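You operate a simulated robot arm through the tools that you are given. There is no shell and no other tool. Be economical: measure what you need, move in short steps, check, and stop when the job is done.

The job below is to be done with a simulated robot arm. You get a single attempt, and the scene is never put back.

TASK
Swap the tan core on the spindle for the blue roll.
Fine: the core goes in the grey tub; lock the yellow bar again. Where these are worked on the way, their far stop is far enough and under half their travel is too little: yellow bar.

It is judged by the outcome, as a careful person would: the job done as asked, and still so three seconds after it is handed in. It fails if anything else is knocked over, pushed out of place, dropped, spilled or broken.

THE ROBOT
A 7-joint arm with a two-finger gripper, hanging from a carriage that runs on a rail from [-4, 1743] to [1, -737] (x, y) and turns from -6.929 to 5.061 rad about z. Base frame: it is fixed where the carriage stands at the start and does not move with it; the origin is on the floor, on the carriage's upright axis, x ahead of it, y to its left, z up. Units: mm, rad, N and s.
With the tool pointing down near the work surface it reaches from about 400 to 780 mm from the robot's upright axis, wherever it stands. Its first joint turns from -2.496 to 2.496 rad. Places, roughly: inside of the grey tub [600, -300, 800]; spindle seat [700, -500, 800]; yellow bar [700, -500, 900]. Payload 1.37 kg.
Tool frame: the origin (TCP) lies between the finger pads and is the grasp point; the fingertips stand 16 mm ahead of it; z points along the fingers, y is the line along which they close. The gripper opens to 92 mm. The gripper's body begins 74 mm behind the TCP.
Orientation is that of the tool frame in the base frame, as a unit quaternion [w, x, y, z]. With the fingers straight down and closing along the base's y, the tool's x points along the base's -x, its y along +y and its z along -z.

THE INTERFACE
- The arm moves only by the tool jog_arm. Its argument "increments" is a list of rows, each a list of 7 numbers: the shift along the tool's x, y, z in mm, then the turn, a rotation vector about the tool's x, y, z in rad, then the closure in counts, from 0 (fully open) to 255 (shut). In form: [[dx, dy, dz, rx, ry, rz, hand], ...]. A call has 1 to 8 rows; each row is the pose to reach, as a shift and turn from the pose commanded when the call began, along the tool's axes at that moment. A row lasts 0.2 s, in which the tool goes at most 50 mm and 0.15 rad; a call with a longer step from one row to the next is refused whole, and so is a gripper value outside its range. A pose out of reach is approached as far as the arm can. The call stops where the force on the tool passes 90 N (or 10 N more than at its start, if that is more) or the arm is blocked; 0.2 s more then pass. Each finger halts on what it meets, pressing with about 26 N; the grip force reading is that of the motor and also rises with nothing between the fingers. The clock runs only during rows and for 0.2 s after the last one: add rows that repeat a pose to give the fingers time. The reply holds the time, the measured pose of the TCP, the force on the tool along the base axes, the opening and the grip force, in the units named above and with some noise, with the torque about the TCP (base axes, N m) and any sound that the robot's microphone picked up.
- Cameras (640 x 400 px; columns grow to the right, rows downward): "scene" is now at [265.7, -34.8, 1705.4]; the picture's right is [-0.47, -0.88, 0.00], its down [-0.70, 0.37, -0.61] and it looks along [0.54, -0.28, -0.79] (base axes); focal length 282 px, centre (320, 200). "wrist" rides on the gripper at [71, 19, -111] in the tool frame; the picture's right is [-0.26, 0.97, 0.00], its down [-0.78, -0.21, -0.59] and it looks along [-0.57, -0.15, 0.81] (tool axes); focal length 280 px, centre (320, 200). There is no depth. A picture from a camera that has moved, and an enlarged one, comes with that camera's place and axes in the base frame and with its lens. The place of the scene camera against the robot may be out by one fixed shift of up to 25 mm in any direction.
- camera(camera): a new picture of that camera. It takes no simulated time.
- lift_body(by): slides the trunk up (or, below 0, down) by that many mm; the arm and the scene camera ride with it, the base frame stays. It gives what a move gives, with no picture.
- steer(legs): drives the robot by 1 to 6 legs, each [ahead, left, turn to the left] in mm, mm and rad, along the robot's own axes; the way and the turn of a leg run together, so that a leg with both is an arc; at most 1500 mm and 3.142 rad a leg. The arm and the cameras ride along, it lands a little off, and it stops where it bumps. It keeps to its track: a leg is cut to what the track allows. It gives what a move gives.
- turn_head(pan, tilt): turns the head with the scene camera to pan (to the left, within 2.705 rad either way) and tilt (down, from -0.506 to 1.204), counted from straight ahead of the robot. It gives what a move gives.
- zoom(camera, box): a new picture of the part [left, top, right, bottom] of that camera's present view, enlarged. It takes no simulated time.
- sign_off(): hands the job in; it is judged then, once.

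Go step by step. Nothing tells you exact positions but the pictures and the camera data: compare them with the known pose of the tool, close in by small moves and look again before you grip or let go. The budget is 120 turns and 82 pictures, counting those below and the enlarged ones. Unless the task says otherwise, let go and move clear before handing in, and close with one line.

The tools are called as name(argument=value, ...) on one line, values as JSON. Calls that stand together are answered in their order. jog_arm: Moves the arm, as the interface text tells. Its arguments: {"type":"object","properties":{"increments":{"type":"array","items":{"type":"array","items":{"type":"number"}}}},"required":["increments"]} The other tools are called the same way: lift_body (by) slides the trunk up or down; steer (legs) drives the base; turn_head (pan, tilt) turns the head that bears the scene camera; camera (camera) takes a picture; zoom (camera, box) takes an enlarged picture of a part of a camera's view; sign_off () hands the job in.

At the start:

```text
clock: 0.0
tcp_pos: [753.8, -264.9, 1255.8]
orientation: [0.0, 0.0, 1.0, 0.0]
force: [0.2, -0.7, 0.2]
wrist_torque: [-0.01, 0.01, 0.0]
grip_width: 92.2
grasp_force: 0.1
trunk travel left (down, up): [-350.0, 231.0]
robot x, y, heading: [-2.3, 0.3, -0.002]
head pan, tilt: [-0.487, 0.918]
```

scene: 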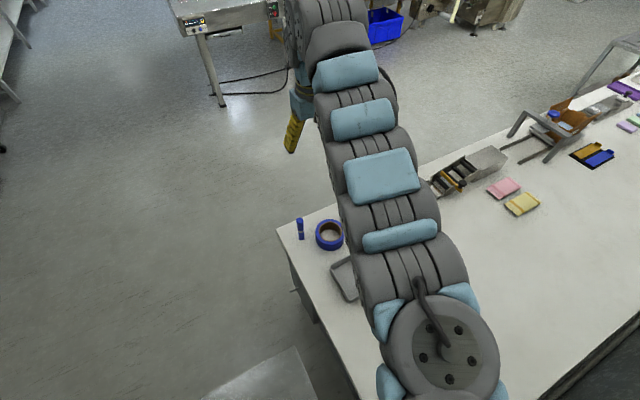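
wrist: 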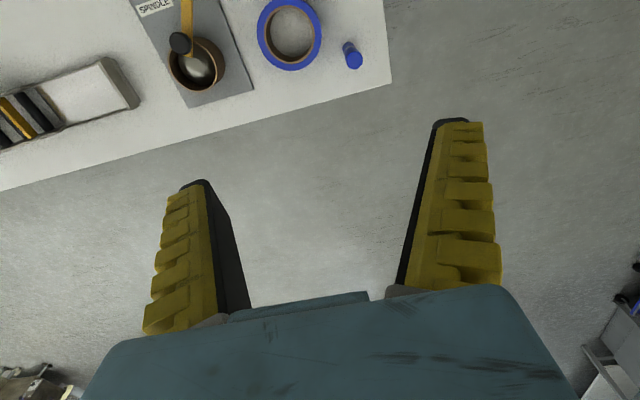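

The spindle with the tan core and yellow bar sits near (724,-495), and the blue roll near (716,-307). I'll look closer before moving.

zoom(camera="wrist", box=[100, 0, 400, 130])

jog_arm(increments=[[50, 0, 0, 0, 0, 0, 0], [100, 0, 0, 0, 0, 0, 0], [150, 0, 0, 0, 0, 0, 0], [200, 0, 0, 0, 0, 0, 0], [250, 0, 0, 0, 0, 0, 0]])

camera(camera="wrist")

camera(camera="scene")

```text
2.13 times, centred on (250, 65) of wrist
camera zoom: at [681.4, -244.3, 1366.1], right [0.26, 0.97, 0.0], down [0.78, -0.21, 0.59], along [0.57, -0.15, -0.81], focal length 598 px, centre (469, 488)
```

zoom: 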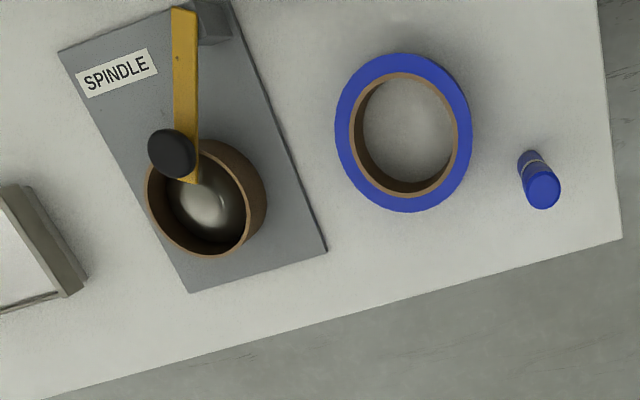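

```text
clock: 1.2
tcp_pos: [650.5, -266.7, 1258.2]
orientation: [-0.001, 0.0, 1.0, 0.001]
force: [0.5, 0.3, 0.0]
wrist_torque: [0.03, 0.01, -0.01]
grip_width: 91.8
grasp_force: 0.0
out of reach, approached as far as the arm can: row 3, 4, 5
trunk travel left (down, up): [-350.0, 231.0]
robot x, y, heading: [-0.7, 2.8, -0.001]
head pan, tilt: [-0.487, 0.918]
```

```text
78 pictures are left
camera wrist: at [578.4, -247.6, 1369.5], right [0.26, 0.96, 0.0], down [0.78, -0.21, 0.59], along [0.57, -0.15, -0.81], focal length 280 px, centre (320, 200)
```

wrist: 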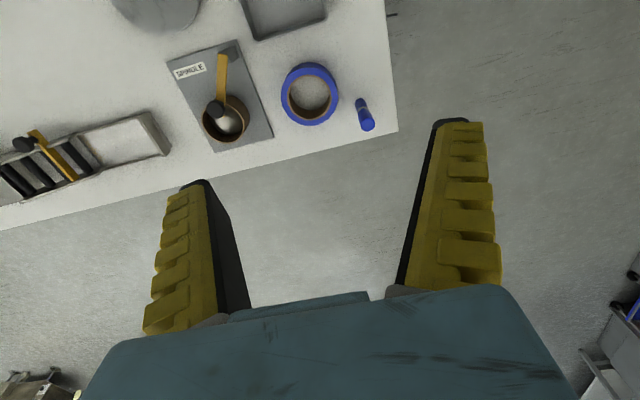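

```text
77 pictures are left
camera scene: at [265.6, -34.9, 1705.4], right [-0.47, -0.88, 0.0], down [-0.7, 0.37, -0.61], along [0.54, -0.28, -0.79], focal length 282 px, centre (320, 200)
```

scene: 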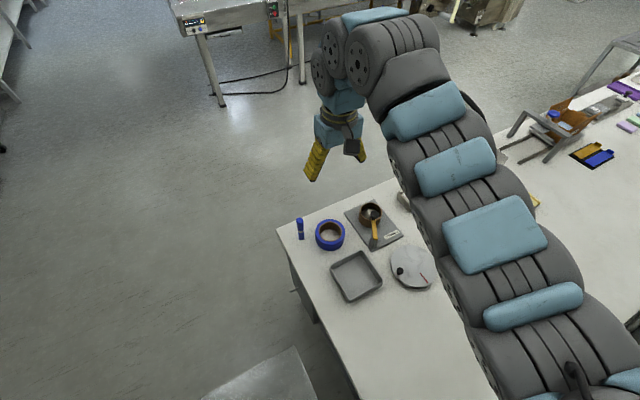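

The tub is near (590,-311). I'll drive along the rail so that everything is within reach, then look from closer.

steer(legs=[[0, -400, 0]])

turn_head(pan=0.0, tilt=0.9)

camera(camera="wrist")

camera(camera="scene")

```text
clock: 3.7
tcp_pos: [651.2, -665.5, 1258.1]
orientation: [0.0, 0.002, 1.0, 0.001]
force: [1.1, 0.7, 0.0]
wrist_torque: [-0.01, -0.02, 0.02]
grip_width: 92.0
grasp_force: 0.0
trunk travel left (down, up): [-350.0, 231.0]
robot x, y, heading: [0.8, -396.3, -0.007]
head pan, tilt: [-0.487, 0.918]
```

```text
clock: 4.6
tcp_pos: [649.7, -664.3, 1259.5]
orientation: [-0.001, 0.002, 1.0, 0.001]
force: [-0.1, 0.4, 0.1]
wrist_torque: [0.0, -0.01, -0.02]
grip_width: 91.6
grasp_force: 0.1
trunk travel left (down, up): [-350.0, 231.0]
robot x, y, heading: [-0.7, -395.2, -0.004]
head pan, tilt: [0.0, 0.901]
```

```text
76 pictures are left
camera wrist: at [578.7, -645.9, 1369.5], right [0.26, 0.96, 0.0], down [0.78, -0.21, 0.59], along [0.57, -0.15, -0.81], focal length 280 px, centre (320, 200)
```

wrist: 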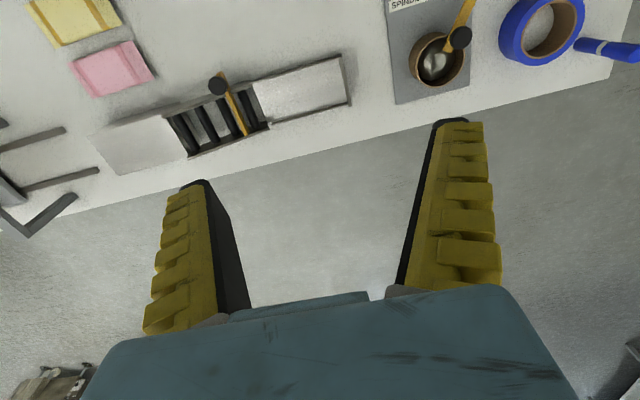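

```text
75 pictures are left
camera scene: at [276.1, -397.6, 1706.7], right [0.0, -1.0, 0.0], down [-0.78, 0.0, -0.62], along [0.62, 0.0, -0.78], focal length 282 px, centre (320, 200)
```

scene: 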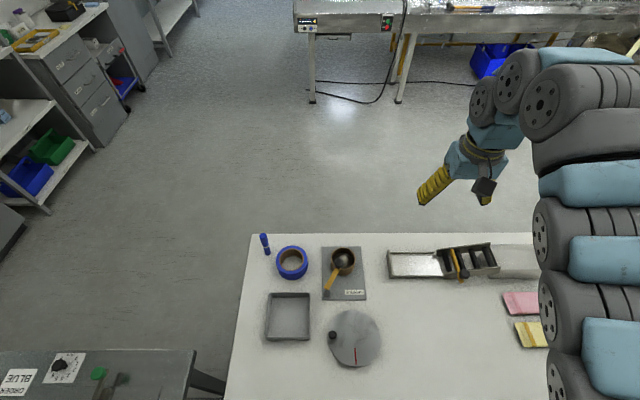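

Clear view of everything now. Zooming on the spindle area.

zoom(camera="scene", box=[245, 220, 405, 320])

zoom(camera="wrist", box=[380, 0, 610, 130])

```text
4.00 times, centred on (325, 270) of scene
camera zoom: at [276.1, -397.6, 1706.7], right [0.0, -1.0, 0.0], down [-0.78, 0.0, -0.62], along [0.62, 0.0, -0.78], focal length 1128 px, centre (300, -80)
```

zoom: 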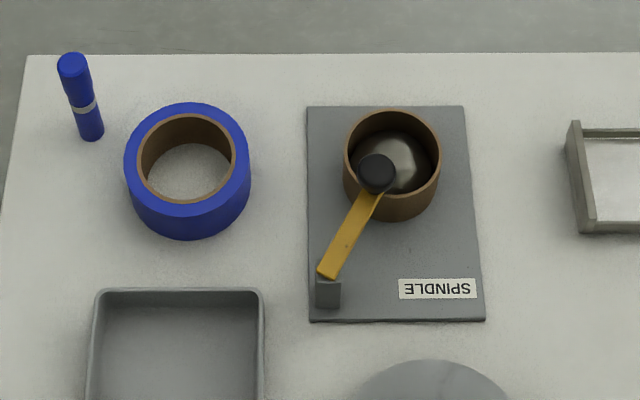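

```text
2.78 times, centred on (495, 65) of wrist
camera zoom: at [578.7, -645.9, 1369.5], right [0.26, 0.96, 0.0], down [0.78, -0.21, 0.59], along [0.57, -0.15, -0.81], focal length 780 px, centre (-167, 576)
```

zoom: 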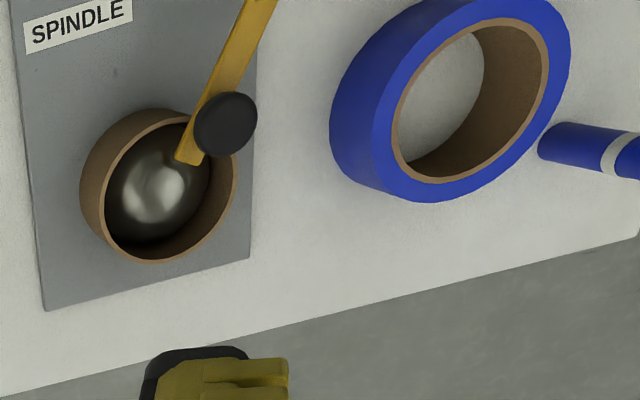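

Triangulating between wrist views: core rim is at about (719,-470) with its top at z≈848, and the plate top is at z≈805. The scene camera looks about 10 mm off in x. I'll bring the wrist camera closer to study the bar and the spindle.

jog_arm(increments=[[4, 29, 34, 0, 0, 0, 0], [8, 58, 68, 0, 0, 0, 0], [12, 87, 102, 0, 0, 0, 0], [16, 116, 136, 0, 0, 0, 0], [20, 145, 170, 0, 0, 0, 0], [25, 174, 204, 0, 0, 0, 0], [30, 204, 235, 0, 0, 0, 0]])

camera(camera="wrist")

```text
clock: 6.2
tcp_pos: [651.8, -665.1, 1258.4]
orientation: [0.0, 0.002, 1.0, 0.0]
force: [0.3, 0.1, 1.2]
wrist_torque: [0.04, -0.02, 0.01]
grip_width: 91.8
grasp_force: 0.0
out of reach, approached as far as the arm can: row 1, 2, 3, 4, 5, 6, 7
trunk travel left (down, up): [-350.0, 231.0]
robot x, y, heading: [5.8, -395.3, -0.003]
head pan, tilt: [0.0, 0.901]
```

```text
72 pictures are left
camera wrist: at [578.7, -645.9, 1369.5], right [0.26, 0.96, 0.0], down [0.78, -0.21, 0.59], along [0.57, -0.15, -0.81], focal length 280 px, centre (320, 200)
```

wrist: 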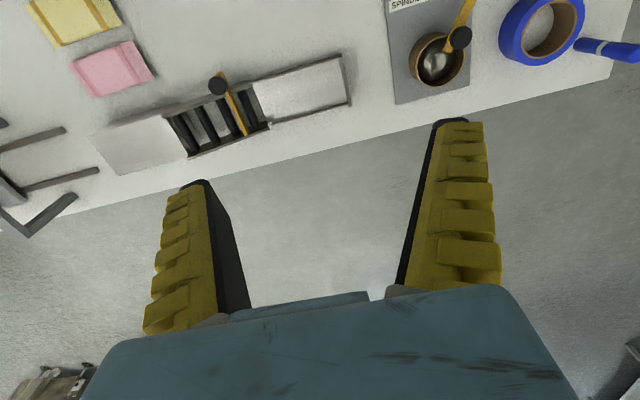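

The arm is at its inner limit at this height. I'll move outward first.

jog_arm(increments=[[-40, 0, 0, 0, 0, 0, 0], [-80, 20, 0, 0, 0, 0, 0], [-80, 65, 0, 0, 0, 0, 0], [-80, 110, 0, 0, 0, 0, 0], [-80, 155, 0, 0, 0, 0, 0], [-80, 200, 0, 0, 0, 0, 0]])

lift_body(by=-150)

camera(camera="wrist")

```text
clock: 7.6
tcp_pos: [734.3, -466.5, 1258.4]
orientation: [-0.001, 0.002, 1.0, 0.0]
force: [0.3, -0.1, 1.1]
wrist_torque: [0.07, -0.02, 0.02]
grip_width: 91.9
grasp_force: 0.1
trunk travel left (down, up): [-350.0, 231.0]
robot x, y, heading: [1.2, -395.3, -0.004]
head pan, tilt: [0.0, 0.901]
```

```text
clock: 9.3
tcp_pos: [733.5, -467.4, 1107.5]
orientation: [0.0, 0.002, 1.0, 0.001]
force: [0.4, -0.6, 0.3]
wrist_torque: [-0.01, 0.02, -0.01]
grip_width: 91.7
grasp_force: 0.0
trunk travel left (down, up): [-200.0, 381.0]
robot x, y, heading: [-0.8, -394.8, -0.005]
head pan, tilt: [0.0, 0.901]
```

```text
71 pictures are left
camera wrist: at [661.8, -447.3, 1219.4], right [0.26, 0.96, 0.0], down [0.78, -0.21, 0.59], along [0.57, -0.15, -0.81], focal length 280 px, centre (320, 200)
```

wrist: 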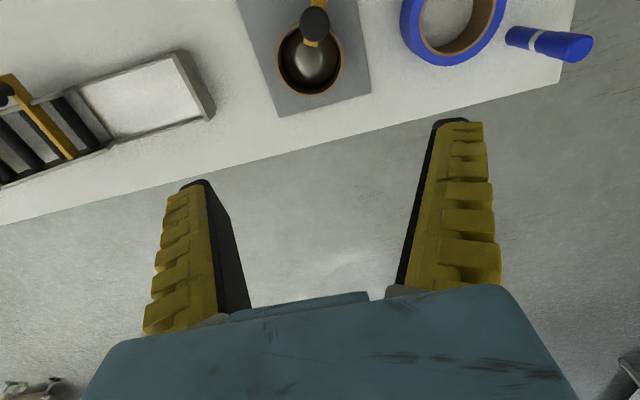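

jog_arm(increments=[[35, 0, 20, 0, 0, 0, 0], [70, 0, 40, 0, 0, 0, 0], [105, 0, 60, 0, 0, 0, 0], [140, 0, 80, 0, 0, 0, 0]])

camera(camera="wrist")

camera(camera="scene")

```text
clock: 10.3
tcp_pos: [716.1, -465.9, 1098.7]
orientation: [0.0, 0.002, 1.0, 0.001]
force: [0.2, 0.5, -0.7]
wrist_torque: [0.02, 0.0, 0.02]
grip_width: 91.8
grasp_force: 0.0
out of reach, approached as far as the arm can: row 1, 2, 3, 4
trunk travel left (down, up): [-200.0, 381.0]
robot x, y, heading: [-0.5, -395.0, -0.003]
head pan, tilt: [0.0, 0.901]
```

```text
70 pictures are left
camera wrist: at [644.3, -447.0, 1209.5], right [0.26, 0.96, 0.0], down [0.78, -0.21, 0.59], along [0.57, -0.15, -0.81], focal length 280 px, centre (320, 200)
```

wrist: 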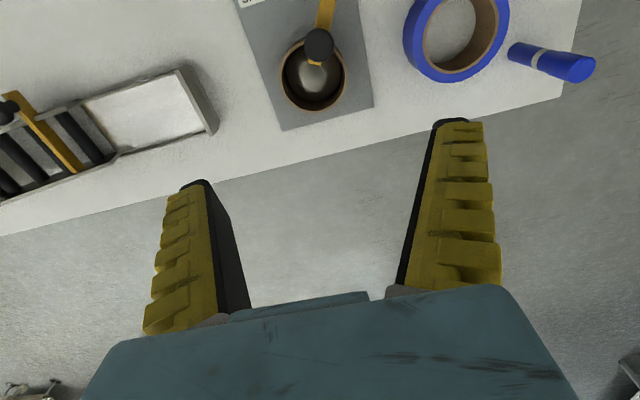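

```text
69 pictures are left
camera scene: at [276.1, -397.6, 1556.7], right [0.0, -1.0, 0.0], down [-0.78, 0.0, -0.62], along [0.62, 0.0, -0.78], focal length 282 px, centre (320, 200)
```

scene: 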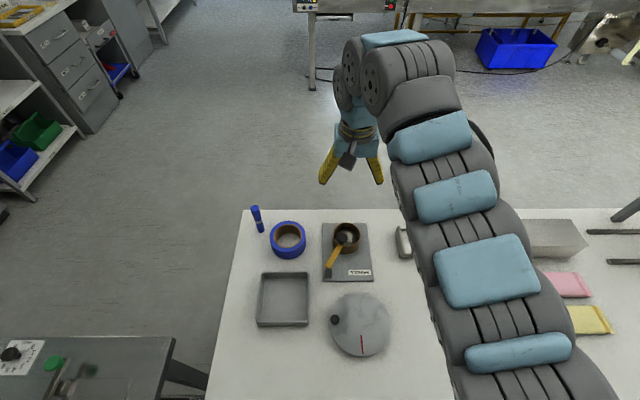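

jog_arm(increments=[[0, 0, 40, 0, 0, 0, 0], [0, 0, 80, 0, 0, 0, 0], [20, 0, 110, 0, 0, 0, 0], [50, 0, 120, 0, 0, 0, 0], [85, 0, 120, 0, 0, 0, 0], [120, 0, 120, 0, 0, 0, 0]])

camera(camera="wrist")

```text
clock: 11.8
tcp_pos: [715.2, -466.9, 1087.4]
orientation: [-0.001, 0.002, 1.0, 0.001]
force: [0.3, -0.8, 0.1]
wrist_torque: [0.0, -0.01, 0.01]
grip_width: 92.0
grasp_force: 0.1
out of reach, approached as far as the arm can: row 1, 2, 3, 4, 5, 6
trunk travel left (down, up): [-200.0, 381.0]
robot x, y, heading: [-0.7, -396.6, -0.005]
head pan, tilt: [0.0, 0.901]
```

```text
68 pictures are left
camera wrist: at [644.5, -447.1, 1199.4], right [0.27, 0.96, 0.0], down [0.78, -0.22, 0.59], along [0.57, -0.16, -0.81], focal length 280 px, centre (320, 200)
```

wrist: 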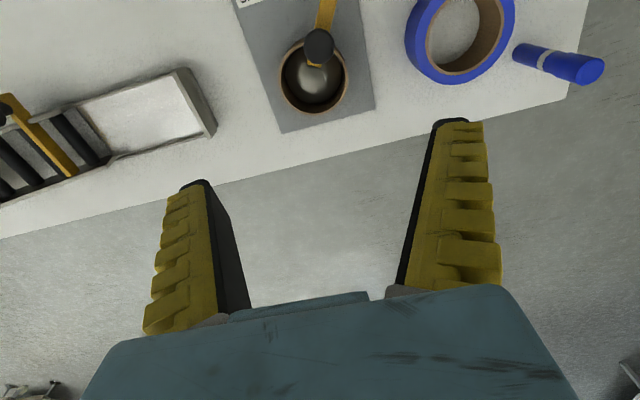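

Odd inner limit; I'll try going outward and then down to see which direction frees the arm.

jog_arm(increments=[[-30, 0, 0, 0, 0, 0, 0], [-50, 0, 30, 0, 0, 0, 0], [-50, 0, 70, 0, 0, 0, 0], [-50, 0, 100, 0, 0, 0, 0]])

camera(camera="scene")

```text
clock: 12.8
tcp_pos: [768.1, -466.5, 985.9]
orientation: [0.0, 0.0, 1.0, 0.001]
force: [-0.1, 0.2, -1.3]
wrist_torque: [0.01, -0.02, -0.03]
grip_width: 92.0
grasp_force: 0.1
trunk travel left (down, up): [-200.0, 381.0]
robot x, y, heading: [-1.0, -395.5, -0.0]
head pan, tilt: [0.0, 0.901]
```

```text
67 pictures are left
camera scene: at [276.0, -397.5, 1556.6], right [0.0, -1.0, 0.0], down [-0.78, 0.0, -0.62], along [0.62, 0.0, -0.78], focal length 282 px, centre (320, 200)
```

scene: 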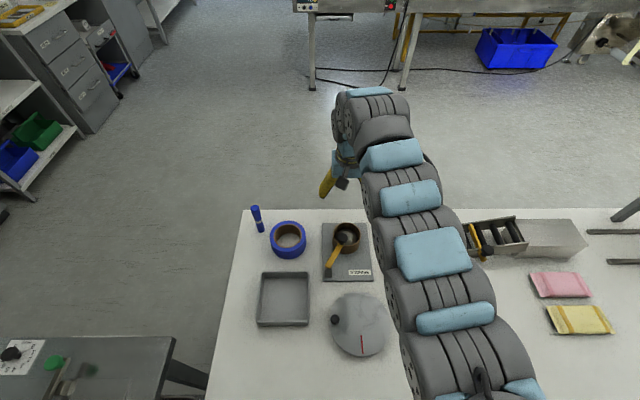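

That worked. Now I'll try inward at this lower height.

jog_arm(increments=[[40, 0, 0, 0, 0, 0, 0], [80, 0, 0, 0, 0, 0, 0], [120, 0, 0, 0, 0, 0, 0], [160, 0, 0, 0, 0, 0, 0]])

camera(camera="wrist")

```text
clock: 13.8
tcp_pos: [736.7, -466.6, 987.7]
orientation: [0.001, 0.002, 1.0, 0.001]
force: [-0.5, -0.9, 0.3]
wrist_torque: [0.01, 0.01, 0.0]
grip_width: 91.9
grasp_force: 0.0
out of reach, approached as far as the arm can: row 1, 2, 3, 4
trunk travel left (down, up): [-200.0, 381.0]
robot x, y, heading: [-1.1, -400.4, -0.004]
head pan, tilt: [0.0, 0.901]
```

```text
66 pictures are left
camera wrist: at [664.6, -447.2, 1098.0], right [0.26, 0.96, 0.0], down [0.78, -0.21, 0.59], along [0.57, -0.16, -0.81], focal length 280 px, centre (320, 200)
```

wrist: 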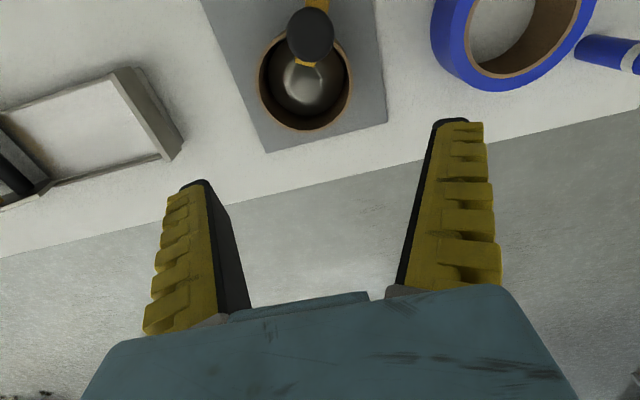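

The limit behaves like a wrist joint limit, so I'll test whether yawing the tool frees inward motion.

jog_arm(increments=[[0, 0, 0, 0, 0, 0.15, 0], [0, 0, 0, 0, 0, 0.3, 0], [0, 0, 0, 0, 0, 0.45, 0], [0, 0, 0, 0, 0, 0.6, 0], [35, 0, 0, 0, 0, 0.6, 0], [70, 0, 0, 0, 0, 0.6, 0]])

camera(camera="scene")

```text
clock: 15.2
tcp_pos: [737.5, -467.2, 986.8]
orientation: [0.0, 0.298, 0.955, 0.001]
force: [0.6, -0.2, 0.7]
wrist_torque: [-0.03, -0.04, -0.01]
grip_width: 91.9
grasp_force: 0.1
out of reach, approached as far as the arm can: row 5, 6
trunk travel left (down, up): [-200.0, 381.0]
robot x, y, heading: [-0.8, -398.1, -0.002]
head pan, tilt: [0.0, 0.901]
```

```text
65 pictures are left
camera scene: at [276.1, -397.5, 1556.7], right [0.0, -1.0, 0.0], down [-0.78, 0.0, -0.62], along [0.62, 0.0, -0.78], focal length 282 px, centre (320, 200)
```

scene: 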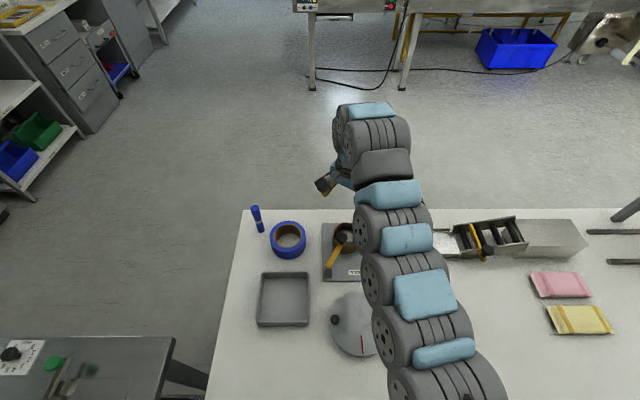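

Yaw isn't the limit. I'll look at the whole arm from above to understand its configuration.

turn_head(pan=-0.7, tilt=1.2)

camera(camera="scene")

```text
clock: 16.2
tcp_pos: [737.5, -466.3, 987.0]
orientation: [0.0, 0.297, 0.955, 0.001]
force: [-0.4, -0.4, -1.1]
wrist_torque: [-0.01, -0.01, 0.01]
grip_width: 91.7
grasp_force: 0.0
trunk travel left (down, up): [-200.0, 381.0]
robot x, y, heading: [2.3, -398.9, -0.007]
head pan, tilt: [-0.7, 1.201]
```

```text
64 pictures are left
camera scene: at [243.3, -433.5, 1536.9], right [-0.65, -0.76, 0.0], down [-0.71, 0.6, -0.36], along [0.28, -0.23, -0.93], focal length 282 px, centre (320, 200)
```

scene: 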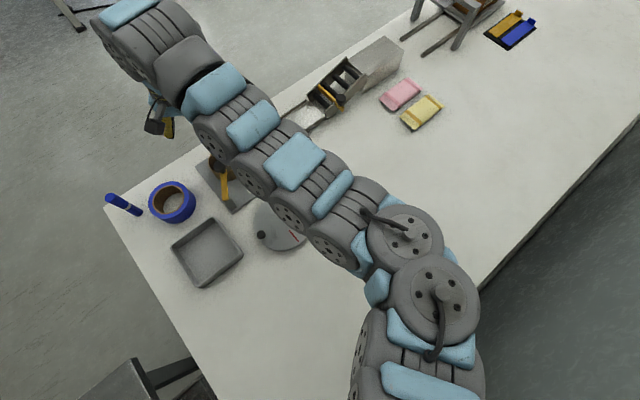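

The elbow is bent sideways, with the forearm roughly horizontal. I'll undo the yaw and test whether tilting the tool moves the inner limit, which would show it's the wrist joint.

jog_arm(increments=[[0, 0, 0, 0, 0, -0.15, 0], [0, 0, 0, 0, 0, -0.3, 0], [0, 0, 0, 0, 0, -0.45, 0], [0, 0, 0, 0, 0, -0.6, 0]])

jog_arm(increments=[[0, 0, 0, 0, 0.15, 0, 0], [0, 0, 0, 0, 0.3, 0, 0], [40, 0, 0, 0, 0.3, 0, 0], [80, 0, 0, 0, 0.3, 0, 0]])

```text
clock: 17.2
tcp_pos: [738.7, -465.8, 986.9]
orientation: [0.0, 0.001, 1.0, 0.001]
force: [0.4, -0.2, -0.2]
wrist_torque: [-0.02, 0.0, 0.0]
grip_width: 91.8
grasp_force: 0.0
trunk travel left (down, up): [-200.0, 381.0]
robot x, y, heading: [1.2, -395.0, -0.005]
head pan, tilt: [-0.7, 1.201]
```

```text
clock: 18.2
tcp_pos: [657.9, -467.3, 985.4]
orientation: [-0.151, 0.002, 0.989, 0.0]
force: [0.6, -1.4, 1.6]
wrist_torque: [0.1, 0.06, -0.02]
grip_width: 91.9
grasp_force: 0.1
trunk travel left (down, up): [-200.0, 381.0]
robot x, y, heading: [1.1, -397.7, -0.001]
head pan, tilt: [-0.7, 1.201]
```

jog_arm(increments=[[40, 0, 0, 0, 0, 0, 0], [80, 0, 0, 0, 0, 0, 0], [120, 0, 0, 0, 0, 0, 0], [120, 0, 0, 0, 0, 0, 0]])

jog_arm(increments=[[0, 0, 0, 0, -0.1, 0, 0], [0, 0, 0, 0, -0.2, 0, 0], [0, 0, 0, 0, -0.3, 0, 0]])

camera(camera="scene")

```text
clock: 19.2
tcp_pos: [654.3, -471.5, 1019.1]
orientation: [-0.15, 0.002, 0.989, 0.001]
force: [-0.2, -0.1, -0.2]
wrist_torque: [0.01, 0.02, 0.0]
grip_width: 91.6
grasp_force: 0.0
out of reach, approached as far as the arm can: row 1, 2, 3, 4
trunk travel left (down, up): [-200.0, 381.0]
robot x, y, heading: [0.1, -397.9, -0.003]
head pan, tilt: [-0.7, 1.201]
```

```text
clock: 20.0
tcp_pos: [688.7, -477.3, 1025.3]
orientation: [-0.084, 0.001, 0.996, 0.001]
force: [0.0, -0.5, 0.8]
wrist_torque: [-0.01, 0.02, 0.01]
grip_width: 91.9
grasp_force: 0.0
out of reach, approached as far as the arm can: row 1, 2, 3
trunk travel left (down, up): [-200.0, 381.0]
robot x, y, heading: [1.6, -395.9, -0.004]
head pan, tilt: [-0.7, 1.201]
```

```text
63 pictures are left
camera scene: at [243.3, -433.5, 1536.9], right [-0.65, -0.76, 0.0], down [-0.71, 0.6, -0.36], along [0.28, -0.23, -0.93], focal length 282 px, centre (320, 200)
```

scene: 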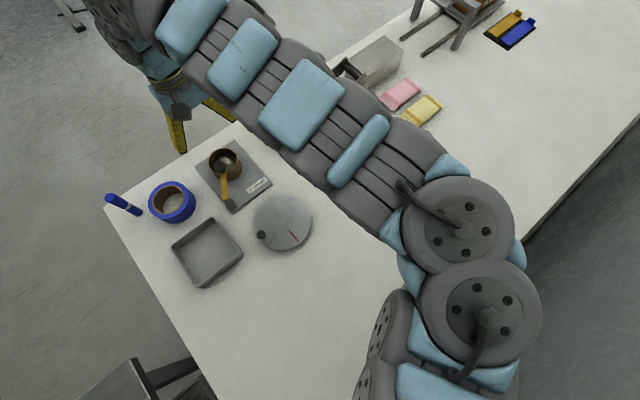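

The limit seems to be a minimum shoulder-to-wrist distance, so raising the trunk with the tool well below it should help. I'll raise it fully, straighten the tool and come down.

lift_body(by=381)

jog_arm(increments=[[-45, 0, 0, 0, -0.12, 0, 0], [-70, 0, 0, 0, -0.169, 0, 0]])

```text
clock: 23.7
tcp_pos: [688.7, -477.2, 1407.7]
orientation: [-0.084, 0.001, 0.996, 0.001]
force: [-0.2, -0.9, -0.3]
wrist_torque: [0.01, -0.03, 0.0]
grip_width: 91.7
grasp_force: 0.0
trunk travel left (down, up): [-581.0, 0.0]
robot x, y, heading: [1.6, -398.1, -0.005]
head pan, tilt: [-0.7, 1.201]
```

```text
clock: 24.3
tcp_pos: [759.0, -475.9, 1394.5]
orientation: [0.0, 0.002, 1.0, 0.0]
force: [0.6, -0.5, 0.3]
wrist_torque: [0.0, -0.02, 0.0]
grip_width: 91.6
grasp_force: 0.0
trunk travel left (down, up): [-581.0, 0.0]
robot x, y, heading: [3.2, -393.1, -0.001]
head pan, tilt: [-0.7, 1.201]
```

jog_arm(increments=[[0, 0, 48, 0, 0, 0, 0], [0, 0, 96, 0, 0, 0, 0], [0, 0, 144, 0, 0, 0, 0], [0, 0, 192, 0, 0, 0, 0], [0, 0, 240, 0, 0, 0, 0], [0, 0, 288, 0, 0, 0, 0], [0, 0, 336, 0, 0, 0, 0], [0, 0, 370, 0, 0, 0, 0]])

jog_arm(increments=[[45, 0, 0, 0, 0, 0, 0], [90, 0, 0, 0, 0, 0, 0], [135, 0, 0, 0, 0, 0, 0]])

camera(camera="wrist")

```text
clock: 26.1
tcp_pos: [752.9, -476.6, 1026.3]
orientation: [0.001, 0.002, 1.0, 0.001]
force: [0.6, -0.5, -0.7]
wrist_torque: [0.03, 0.08, 0.03]
grip_width: 91.6
grasp_force: 0.2
out of reach, approached as far as the arm can: row 8
trunk travel left (down, up): [-581.0, 0.0]
robot x, y, heading: [-1.9, -399.3, -0.002]
head pan, tilt: [-0.7, 1.201]
```

```text
clock: 27.1
tcp_pos: [613.3, -388.8, 1009.7]
orientation: [0.001, 0.006, 0.997, 0.073]
force: [0.3, 1.6, 0.5]
wrist_torque: [-0.13, -0.01, -0.01]
grip_width: 91.9
grasp_force: 0.1
trunk travel left (down, up): [-581.0, 0.0]
robot x, y, heading: [-1.6, -398.6, -0.002]
head pan, tilt: [-0.7, 1.201]
stopped in row 3: the arm was blocked; the commanded pose is now the measured one
```

```text
62 pictures are left
camera wrist: at [540.6, -385.2, 1121.7], right [0.27, 0.95, 0.14], down [0.78, -0.3, 0.55], along [0.57, -0.04, -0.82], focal length 280 px, centre (320, 200)
```

wrist: 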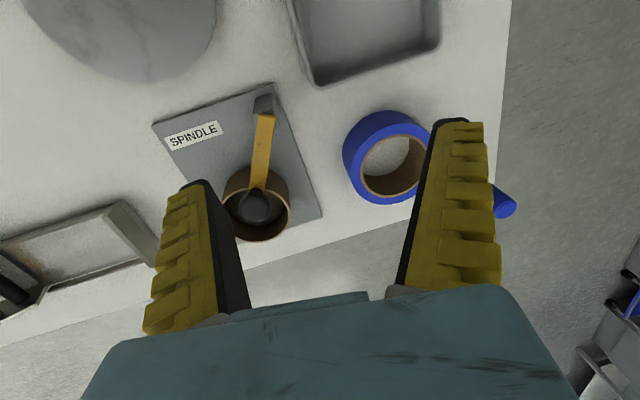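

The arm moved into another posture that reaches inward. Straightening the tool from here, step by step.

jog_arm(increments=[[0, -20, 0, 0.073, 0, 0, 0], [0, -40, 0, 0.146, 0, 0, 0], [0, -40, 0, 0.146, 0, 0, 0]])

camera(camera="scene")

```text
clock: 27.9
tcp_pos: [611.9, -432.8, 1002.0]
orientation: [0.0, 0.008, 1.0, -0.001]
force: [0.1, -0.4, 0.3]
wrist_torque: [-0.01, 0.0, 0.0]
grip_width: 91.8
grasp_force: 0.0
trunk travel left (down, up): [-581.0, 0.0]
robot x, y, heading: [0.3, -396.7, -0.0]
head pan, tilt: [-0.7, 1.201]
```

```text
61 pictures are left
camera scene: at [243.3, -432.9, 1917.9], right [-0.65, -0.76, 0.0], down [-0.71, 0.6, -0.36], along [0.28, -0.23, -0.93], focal length 282 px, centre (320, 200)
```

scene: 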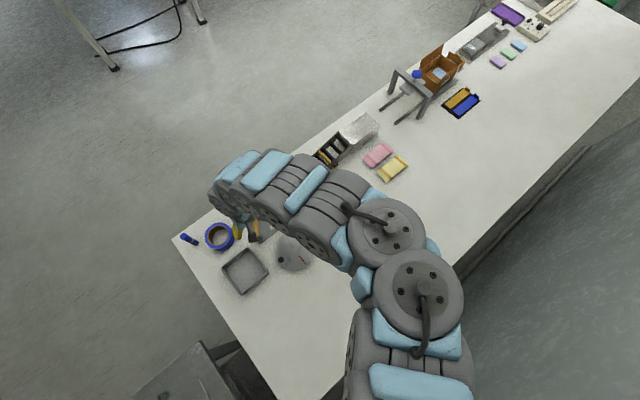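

The arm is free now. Moving lower to inspect the bar closely.

jog_arm(increments=[[0, -20, 30, 0, 0, 0, 0], [0, -40, 55, 0, 0, 0, 0]])

camera(camera="wrist")

turn_head(pan=0.0, tilt=1.0)

camera(camera="scene")

```text
clock: 28.5
tcp_pos: [610.6, -474.0, 948.1]
orientation: [0.0, 0.007, 1.0, -0.001]
force: [0.0, -0.7, -1.1]
wrist_torque: [-0.01, 0.0, 0.0]
grip_width: 91.7
grasp_force: 0.1
trunk travel left (down, up): [-581.0, 0.0]
robot x, y, heading: [1.5, -396.0, -0.001]
head pan, tilt: [-0.7, 1.201]
```

```text
60 pictures are left
camera wrist: at [539.1, -452.8, 1058.8], right [0.28, 0.96, 0.0], down [0.78, -0.22, 0.59], along [0.57, -0.16, -0.81], focal length 280 px, centre (320, 200)
```

wrist: 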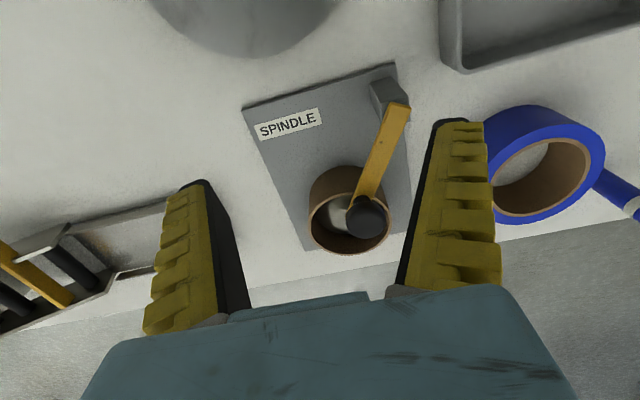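

```text
clock: 29.6
tcp_pos: [612.1, -471.5, 949.0]
orientation: [0.0, 0.007, 1.0, 0.0]
force: [0.5, 0.6, -0.8]
wrist_torque: [-0.02, -0.01, -0.02]
grip_width: 92.0
grasp_force: 0.0
trunk travel left (down, up): [-581.0, 0.0]
robot x, y, heading: [2.9, -396.5, -0.004]
head pan, tilt: [0.0, 1.0]
```

```text
59 pictures are left
camera scene: at [270.2, -397.1, 1930.5], right [0.0, -1.0, 0.0], down [-0.84, 0.0, -0.54], along [0.54, 0.0, -0.84], focal length 282 px, centre (320, 200)
```

scene: 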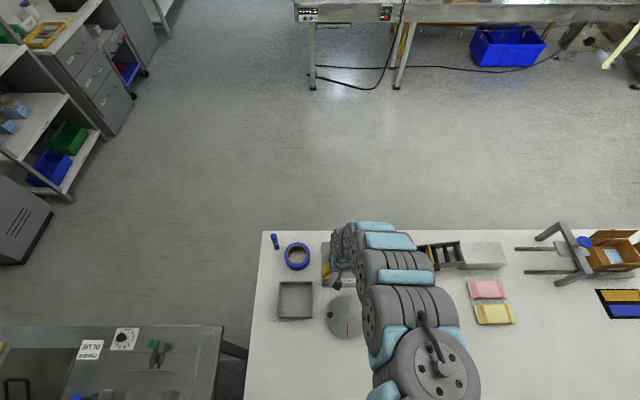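

Zooming in on the spindle and bar from the wrist.

zoom(camera="wrist", box=[240, 60, 440, 185])

zoom(camera="wrist", box=[240, 140, 440, 265])

```text
3.20 times, centred on (340, 122) of wrist
camera zoom: at [539.2, -452.6, 1059.4], right [0.28, 0.96, 0.0], down [0.78, -0.22, 0.59], along [0.57, -0.17, -0.81], focal length 897 px, centre (256, 448)
```

zoom: 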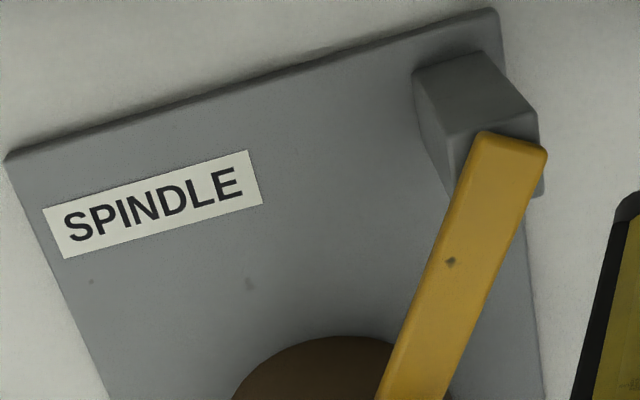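

```text
3.20 times, centred on (340, 202) of wrist
camera zoom: at [539.2, -452.6, 1059.4], right [0.28, 0.96, 0.0], down [0.78, -0.22, 0.59], along [0.57, -0.17, -0.81], focal length 897 px, centre (256, 192)
```

zoom: 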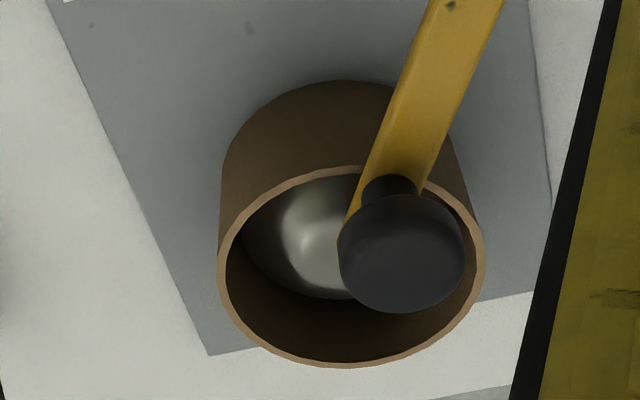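

The bar is a flat lever on the corner post (pivot ≈(618,-422)). Its mushroom knob is at about (683,-458,893), and its tip sits over the core. I'll position above the knob.

jog_arm(increments=[[-36, 8, 8, 0, 0, 0, 0], [-72, 15.5, 16, 0, 0, 0, 0]])

camera(camera="wrist")

```text
clock: 30.2
tcp_pos: [677.3, -458.1, 930.4]
orientation: [-0.005, 0.006, 1.0, -0.001]
force: [7.7, -2.0, 5.3]
wrist_torque: [0.2, 0.76, 0.0]
grip_width: 92.1
grasp_force: 0.1
trunk travel left (down, up): [-581.0, 0.0]
robot x, y, heading: [0.8, -397.6, -0.004]
head pan, tilt: [0.0, 1.0]
```

```text
56 pictures are left
camera wrist: at [606.9, -437.8, 1041.1], right [0.27, 0.96, 0.0], down [0.78, -0.22, 0.58], along [0.56, -0.16, -0.81], focal length 280 px, centre (320, 200)
```

wrist: 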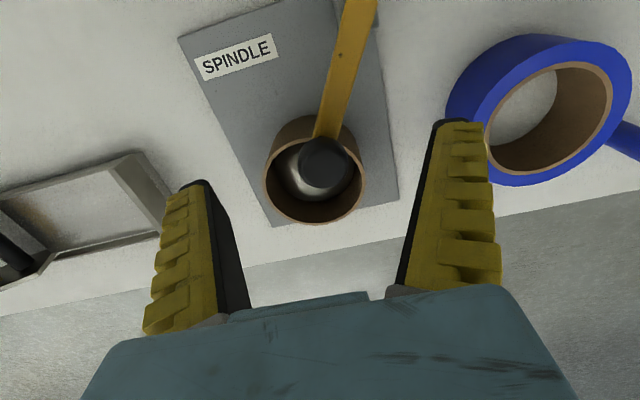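

There's a small force reading; I'll check if it persists with a null move.

jog_arm(increments=[[0, 0, 0, 0, 0, 0, 0], [0, 0, 0, 0, 0, 0, 0]])

```text
clock: 30.8
tcp_pos: [682.6, -460.0, 933.1]
orientation: [0.001, 0.007, 1.0, -0.002]
force: [-0.1, -0.2, 0.1]
wrist_torque: [-0.01, 0.03, 0.04]
grip_width: 91.8
grasp_force: 0.0
trunk travel left (down, up): [-581.0, 0.0]
robot x, y, heading: [-2.6, -395.2, -0.001]
head pan, tilt: [0.0, 1.0]
```

It was transient. I'll descend around the knob and close gently.

jog_arm(increments=[[0, 2, 20, 0, 0, 0, 60], [-1, 3, 40, 0, 0, 0, 120], [-1, 3, 41, 0, 0, 0, 140]])

camera(camera="wrist")

```text
clock: 31.6
tcp_pos: [679.5, -457.6, 914.3]
orientation: [0.001, 0.008, 1.0, -0.001]
force: [-0.1, 0.0, 0.0]
wrist_torque: [0.0, 0.01, -0.01]
grip_width: 44.6
grasp_force: 2.6
out of reach, approached as far as the arm can: row 2, 3
trunk travel left (down, up): [-581.0, 0.0]
robot x, y, heading: [3.2, -399.4, -0.0]
head pan, tilt: [0.0, 1.0]
```

```text
55 pictures are left
camera wrist: at [608.6, -436.8, 1025.4], right [0.28, 0.96, 0.0], down [0.78, -0.22, 0.59], along [0.57, -0.17, -0.81], focal length 280 px, centre (320, 200)
```

wrist: 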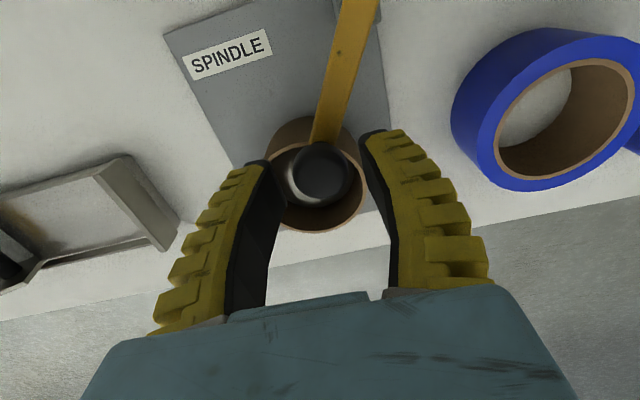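

The arm is at its low limit with the trunk fully up, so I'll use the trunk to descend.

lift_body(by=-21)

zoom(camera="wrist", box=[220, 90, 420, 215])

```text
clock: 32.2
tcp_pos: [681.3, -457.4, 894.0]
orientation: [0.002, 0.008, 1.0, 0.0]
force: [-0.3, -1.0, 0.5]
wrist_torque: [0.03, 0.01, -0.01]
grip_width: 44.6
grasp_force: 1.8
trunk travel left (down, up): [-560.0, 21.0]
robot x, y, heading: [-1.6, -395.9, 0.001]
head pan, tilt: [0.0, 1.0]
```

```text
3.20 times, centred on (320, 152) of wrist
camera zoom: at [608.9, -437.0, 1004.5], right [0.28, 0.96, 0.0], down [0.78, -0.22, 0.59], along [0.57, -0.17, -0.81], focal length 897 px, centre (320, 352)
```

zoom: 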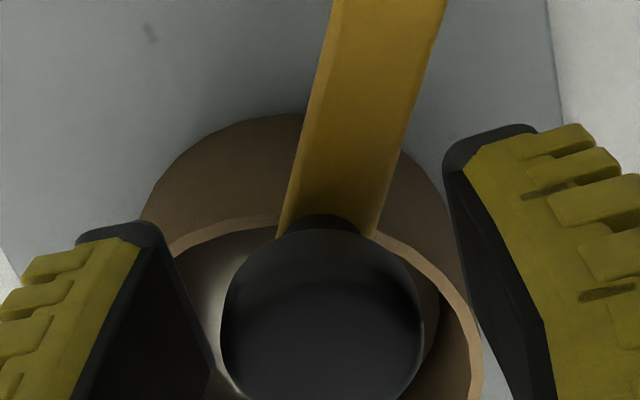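

The knob is centred between the fingers. Closing.

jog_arm(increments=[[0, 0, 0, 0, 0, 0, 200], [0, 0, 0, 0, 0, 0, 255], [0, 0, 0, 0, 0, 0, 255]])

```text
clock: 33.0
tcp_pos: [680.6, -457.5, 893.5]
orientation: [0.0, 0.008, 1.0, -0.001]
force: [-1.2, -1.5, 1.7]
wrist_torque: [-0.1, -0.29, -0.13]
grip_width: 24.0
grasp_force: 28.4
trunk travel left (down, up): [-560.0, 21.0]
robot x, y, heading: [-0.3, -396.3, 0.001]
head pan, tilt: [0.0, 1.0]
```

Knob gripped (24 mm). Small tangential test towards +y.

jog_arm(increments=[[-2, 3.5, 0, 0, 0, 0, 255], [-4, 7, 0, 0, 0, 0, 255], [-4, 7, 0, 0, 0, 0, 255]])

```text
clock: 33.8
tcp_pos: [683.0, -456.2, 894.3]
orientation: [0.001, 0.008, 1.0, -0.004]
force: [2.6, -17.2, -13.7]
wrist_torque: [-0.24, -0.47, -0.21]
grip_width: 20.3
grasp_force: 27.9
out of reach, approached as far as the arm can: row 2
trunk travel left (down, up): [-560.0, 21.0]
robot x, y, heading: [3.9, -398.4, -0.002]
head pan, tilt: [0.0, 1.0]
```

+y is blocked (it's the closed stop, or the wrong way). Trying the other way.

jog_arm(increments=[[2, -5, 0, 0, 0, 0, 255], [4, -10, 0, 0, 0, 0, 255], [6, -15, 0, 0, 0, 0, 255], [6, -15, 0, 0, 0, 0, 255]])

camera(camera="wrist")

```text
clock: 34.8
tcp_pos: [679.7, -463.9, 894.8]
orientation: [0.0, 0.007, 1.0, -0.001]
force: [3.3, 2.2, 0.4]
wrist_torque: [0.0, 0.07, -0.19]
grip_width: 19.5
grasp_force: 28.0
trunk travel left (down, up): [-560.0, 21.0]
robot x, y, heading: [-2.2, -396.2, -0.003]
head pan, tilt: [0.0, 1.0]
```

```text
53 pictures are left
camera wrist: at [607.5, -443.9, 1005.1], right [0.28, 0.96, 0.0], down [0.78, -0.22, 0.59], along [0.57, -0.16, -0.81], focal length 280 px, centre (320, 200)
```

wrist: 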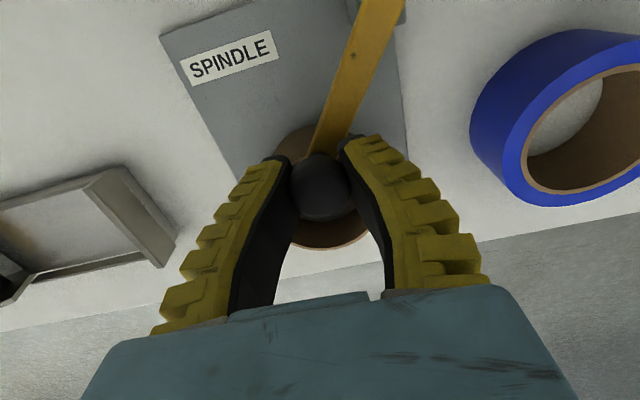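

The bar swings freely towards -y. I'll follow the arc in small steps, yawing with it.

jog_arm(increments=[[5.5, -7.9, 0, 0, 0, 0.12, 255], [11.9, -15, 0, 0, 0, 0.24, 255], [19.1, -21.3, 0, 0, 0, 0.36, 255], [27, -26.7, 0, 0, 0, 0.48, 255], [27, -26.7, 0, 0, 0, 0.48, 255]])

camera(camera="wrist")

```text
clock: 36.0
tcp_pos: [651.1, -489.3, 893.3]
orientation: [0.0, 0.246, 0.969, 0.002]
force: [-4.6, 12.3, 9.9]
wrist_torque: [0.06, 0.06, -0.14]
grip_width: 19.4
grasp_force: 27.8
trunk travel left (down, up): [-560.0, 21.0]
robot x, y, heading: [3.5, -396.3, -0.004]
head pan, tilt: [0.0, 1.0]
```

```text
52 pictures are left
camera wrist: at [596.7, -437.9, 1004.2], right [0.69, 0.72, 0.0], down [0.58, -0.56, 0.59], along [0.43, -0.41, -0.81], focal length 280 px, centre (320, 200)
```

wrist: 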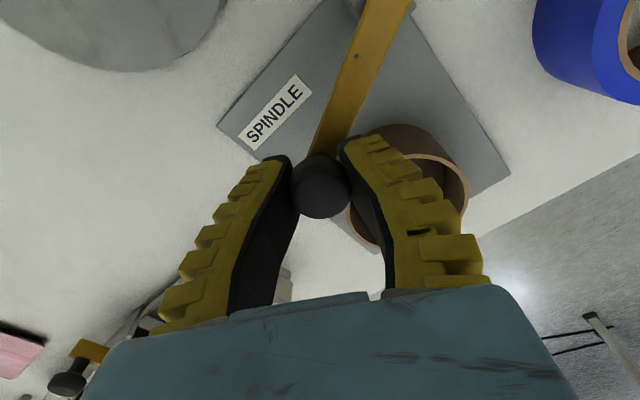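

Force shows I was pulling slightly outward; refined pivot ≈(620,-425), r≈71. Continuing.

jog_arm(increments=[[8.5, -6.6, 0, 0, 0, 0.13, 255], [15.2, -12.8, 0, 0, 0, 0.26, 255], [22.7, -18.3, 0, 0, 0, 0.39, 255], [22.7, -18.3, 0, 0, 0, 0.39, 255]])

```text
clock: 37.0
tcp_pos: [621.8, -495.2, 892.6]
orientation: [0.0, 0.43, 0.903, 0.0]
force: [-1.6, 8.3, 5.0]
wrist_torque: [0.15, 0.05, 0.05]
grip_width: 19.4
grasp_force: 28.4
trunk travel left (down, up): [-560.0, 21.0]
robot x, y, heading: [3.5, -395.4, -0.004]
head pan, tilt: [0.0, 1.0]
```

jog_arm(increments=[[5.9, -7.1, 0, 0, 0, 0.13, 255], [12.6, -13.5, 0, 0, 0, 0.26, 255], [20.1, -18.9, 0, 0, 0, 0.39, 255], [28.2, -23.2, 0, 0, 0, 0.5, 255], [28.2, -23.2, 0, 0, 0, 0.5, 255]])

camera(camera="wrist")

```text
clock: 38.2
tcp_pos: [596.8, -492.3, 897.5]
orientation: [0.008, 0.639, 0.769, 0.002]
force: [44.5, -6.9, -15.7]
wrist_torque: [-0.06, -0.01, -0.17]
grip_width: 19.3
grasp_force: 28.1
trunk travel left (down, up): [-560.0, 21.0]
robot x, y, heading: [-0.8, -396.2, 0.003]
head pan, tilt: [0.0, 1.0]
```

```text
51 pictures are left
camera wrist: at [600.0, -418.2, 1009.2], right [1.0, -0.08, 0.01], down [-0.07, -0.8, 0.59], along [-0.04, -0.59, -0.81], focal length 280 px, centre (320, 200)
```

wrist: 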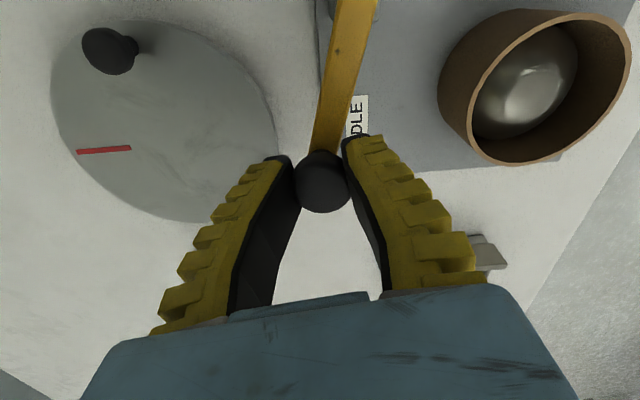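

The far stop is reached (44 N at about 82° of swing), so the bar is open. Easing off, releasing, and rising.

jog_arm(increments=[[-5, 7.8, 0, 0, 0, 0, 255], [-5, 7.8, 0, 0, 0, 0, 120], [-5, 7.8, 0, 0, 0, 0, 100], [-5, 7.8, 0, 0, 0, 0, 100], [-5, 7.8, -40, 0, 0, 0, 60], [-5, 7.8, -85, 0, 0, 0, 0]])

camera(camera="wrist")

```text
clock: 39.6
tcp_pos: [593.6, -490.9, 978.2]
orientation: [0.0, 0.639, 0.769, -0.001]
force: [-0.6, 0.4, 0.2]
wrist_torque: [-0.01, -0.03, 0.01]
grip_width: 91.8
grasp_force: 0.1
trunk travel left (down, up): [-560.0, 21.0]
robot x, y, heading: [-3.3, -397.3, -0.003]
head pan, tilt: [0.0, 1.0]
```

```text
50 pictures are left
camera wrist: at [598.1, -418.5, 1089.3], right [1.0, -0.08, 0.0], down [-0.06, -0.8, 0.59], along [-0.05, -0.59, -0.81], focal length 280 px, centre (320, 200)
```

wrist: 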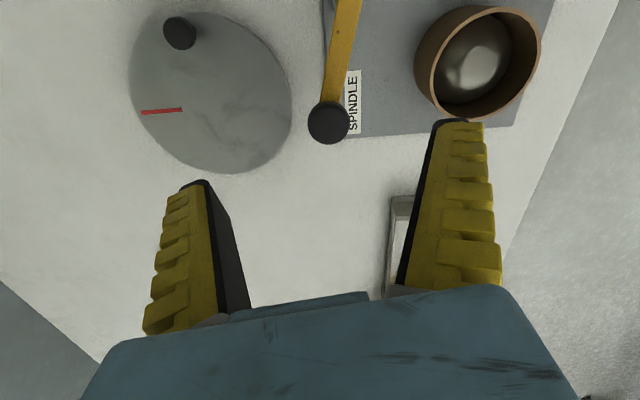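

The bar stays open. Zooming in on the core and spindle for dimensions.

zoom(camera="wrist", box=[390, 0, 566, 110])

```text
3.64 times, centred on (478, 55) of wrist
camera zoom: at [598.1, -418.5, 1089.3], right [1.0, -0.08, 0.0], down [-0.06, -0.8, 0.59], along [-0.05, -0.59, -0.81], focal length 1020 px, centre (-254, 727)
```

zoom: 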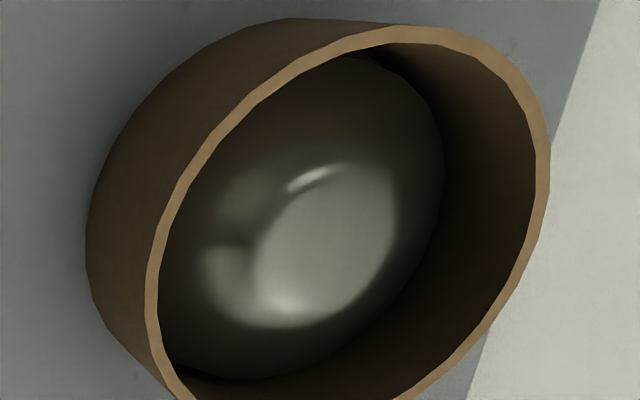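

The spindle is a dome inside the core with a small gap. I'll grip the core from outside, and first position above its centre ≈(722,-473).

jog_arm(increments=[[-0.7, 16.3, 0, 0, 0, -0.15, 0], [-1.5, 32.5, 0, 0, 0, -0.3, 0], [-2.2, 48.8, 0, 0, 0, -0.45, 0], [-3, 65, 0, 0, 0, -0.6, 0], [-3.7, 81.3, 0, 0, 0, -0.75, 0], [-4.4, 97.6, 0, 0, 0, -0.9, 0], [-5.1, 113.8, 0, 0, 0, -1.05, 0], [-5.9, 130.1, 0, 0, 0, -1.2, 0]])

jog_arm(increments=[[0, 0, 10, 0, 0, -0.1, 0], [0, 0, 20, 0, 0, -0.187, 0], [0, 0, 20, 0, 0, -0.187, 0]])

camera(camera="wrist")

```text
clock: 41.4
tcp_pos: [724.1, -474.9, 977.6]
orientation: [-0.001, 0.091, 0.996, -0.002]
force: [-0.4, -0.6, -0.2]
wrist_torque: [0.0, -0.03, 0.01]
grip_width: 92.0
grasp_force: 0.1
trunk travel left (down, up): [-560.0, 21.0]
robot x, y, heading: [0.4, -394.2, -0.004]
head pan, tilt: [0.0, 1.0]
```

```text
clock: 42.2
tcp_pos: [723.6, -474.5, 959.0]
orientation: [0.0, -0.001, 1.0, -0.001]
force: [-0.7, 0.7, -0.3]
wrist_torque: [0.0, -0.03, -0.02]
grip_width: 92.0
grasp_force: 0.1
trunk travel left (down, up): [-560.0, 21.0]
robot x, y, heading: [0.5, -397.6, -0.005]
head pan, tilt: [0.0, 1.0]
```

```text
48 pictures are left
camera wrist: at [651.5, -455.8, 1069.9], right [0.26, 0.97, 0.0], down [0.78, -0.21, 0.59], along [0.57, -0.16, -0.81], focal length 280 px, centre (320, 200)
```

wrist: 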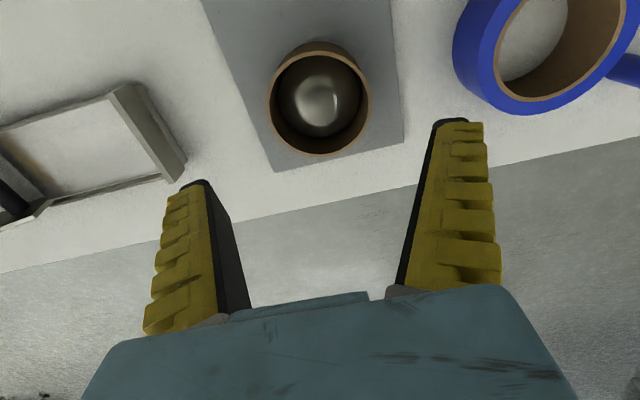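

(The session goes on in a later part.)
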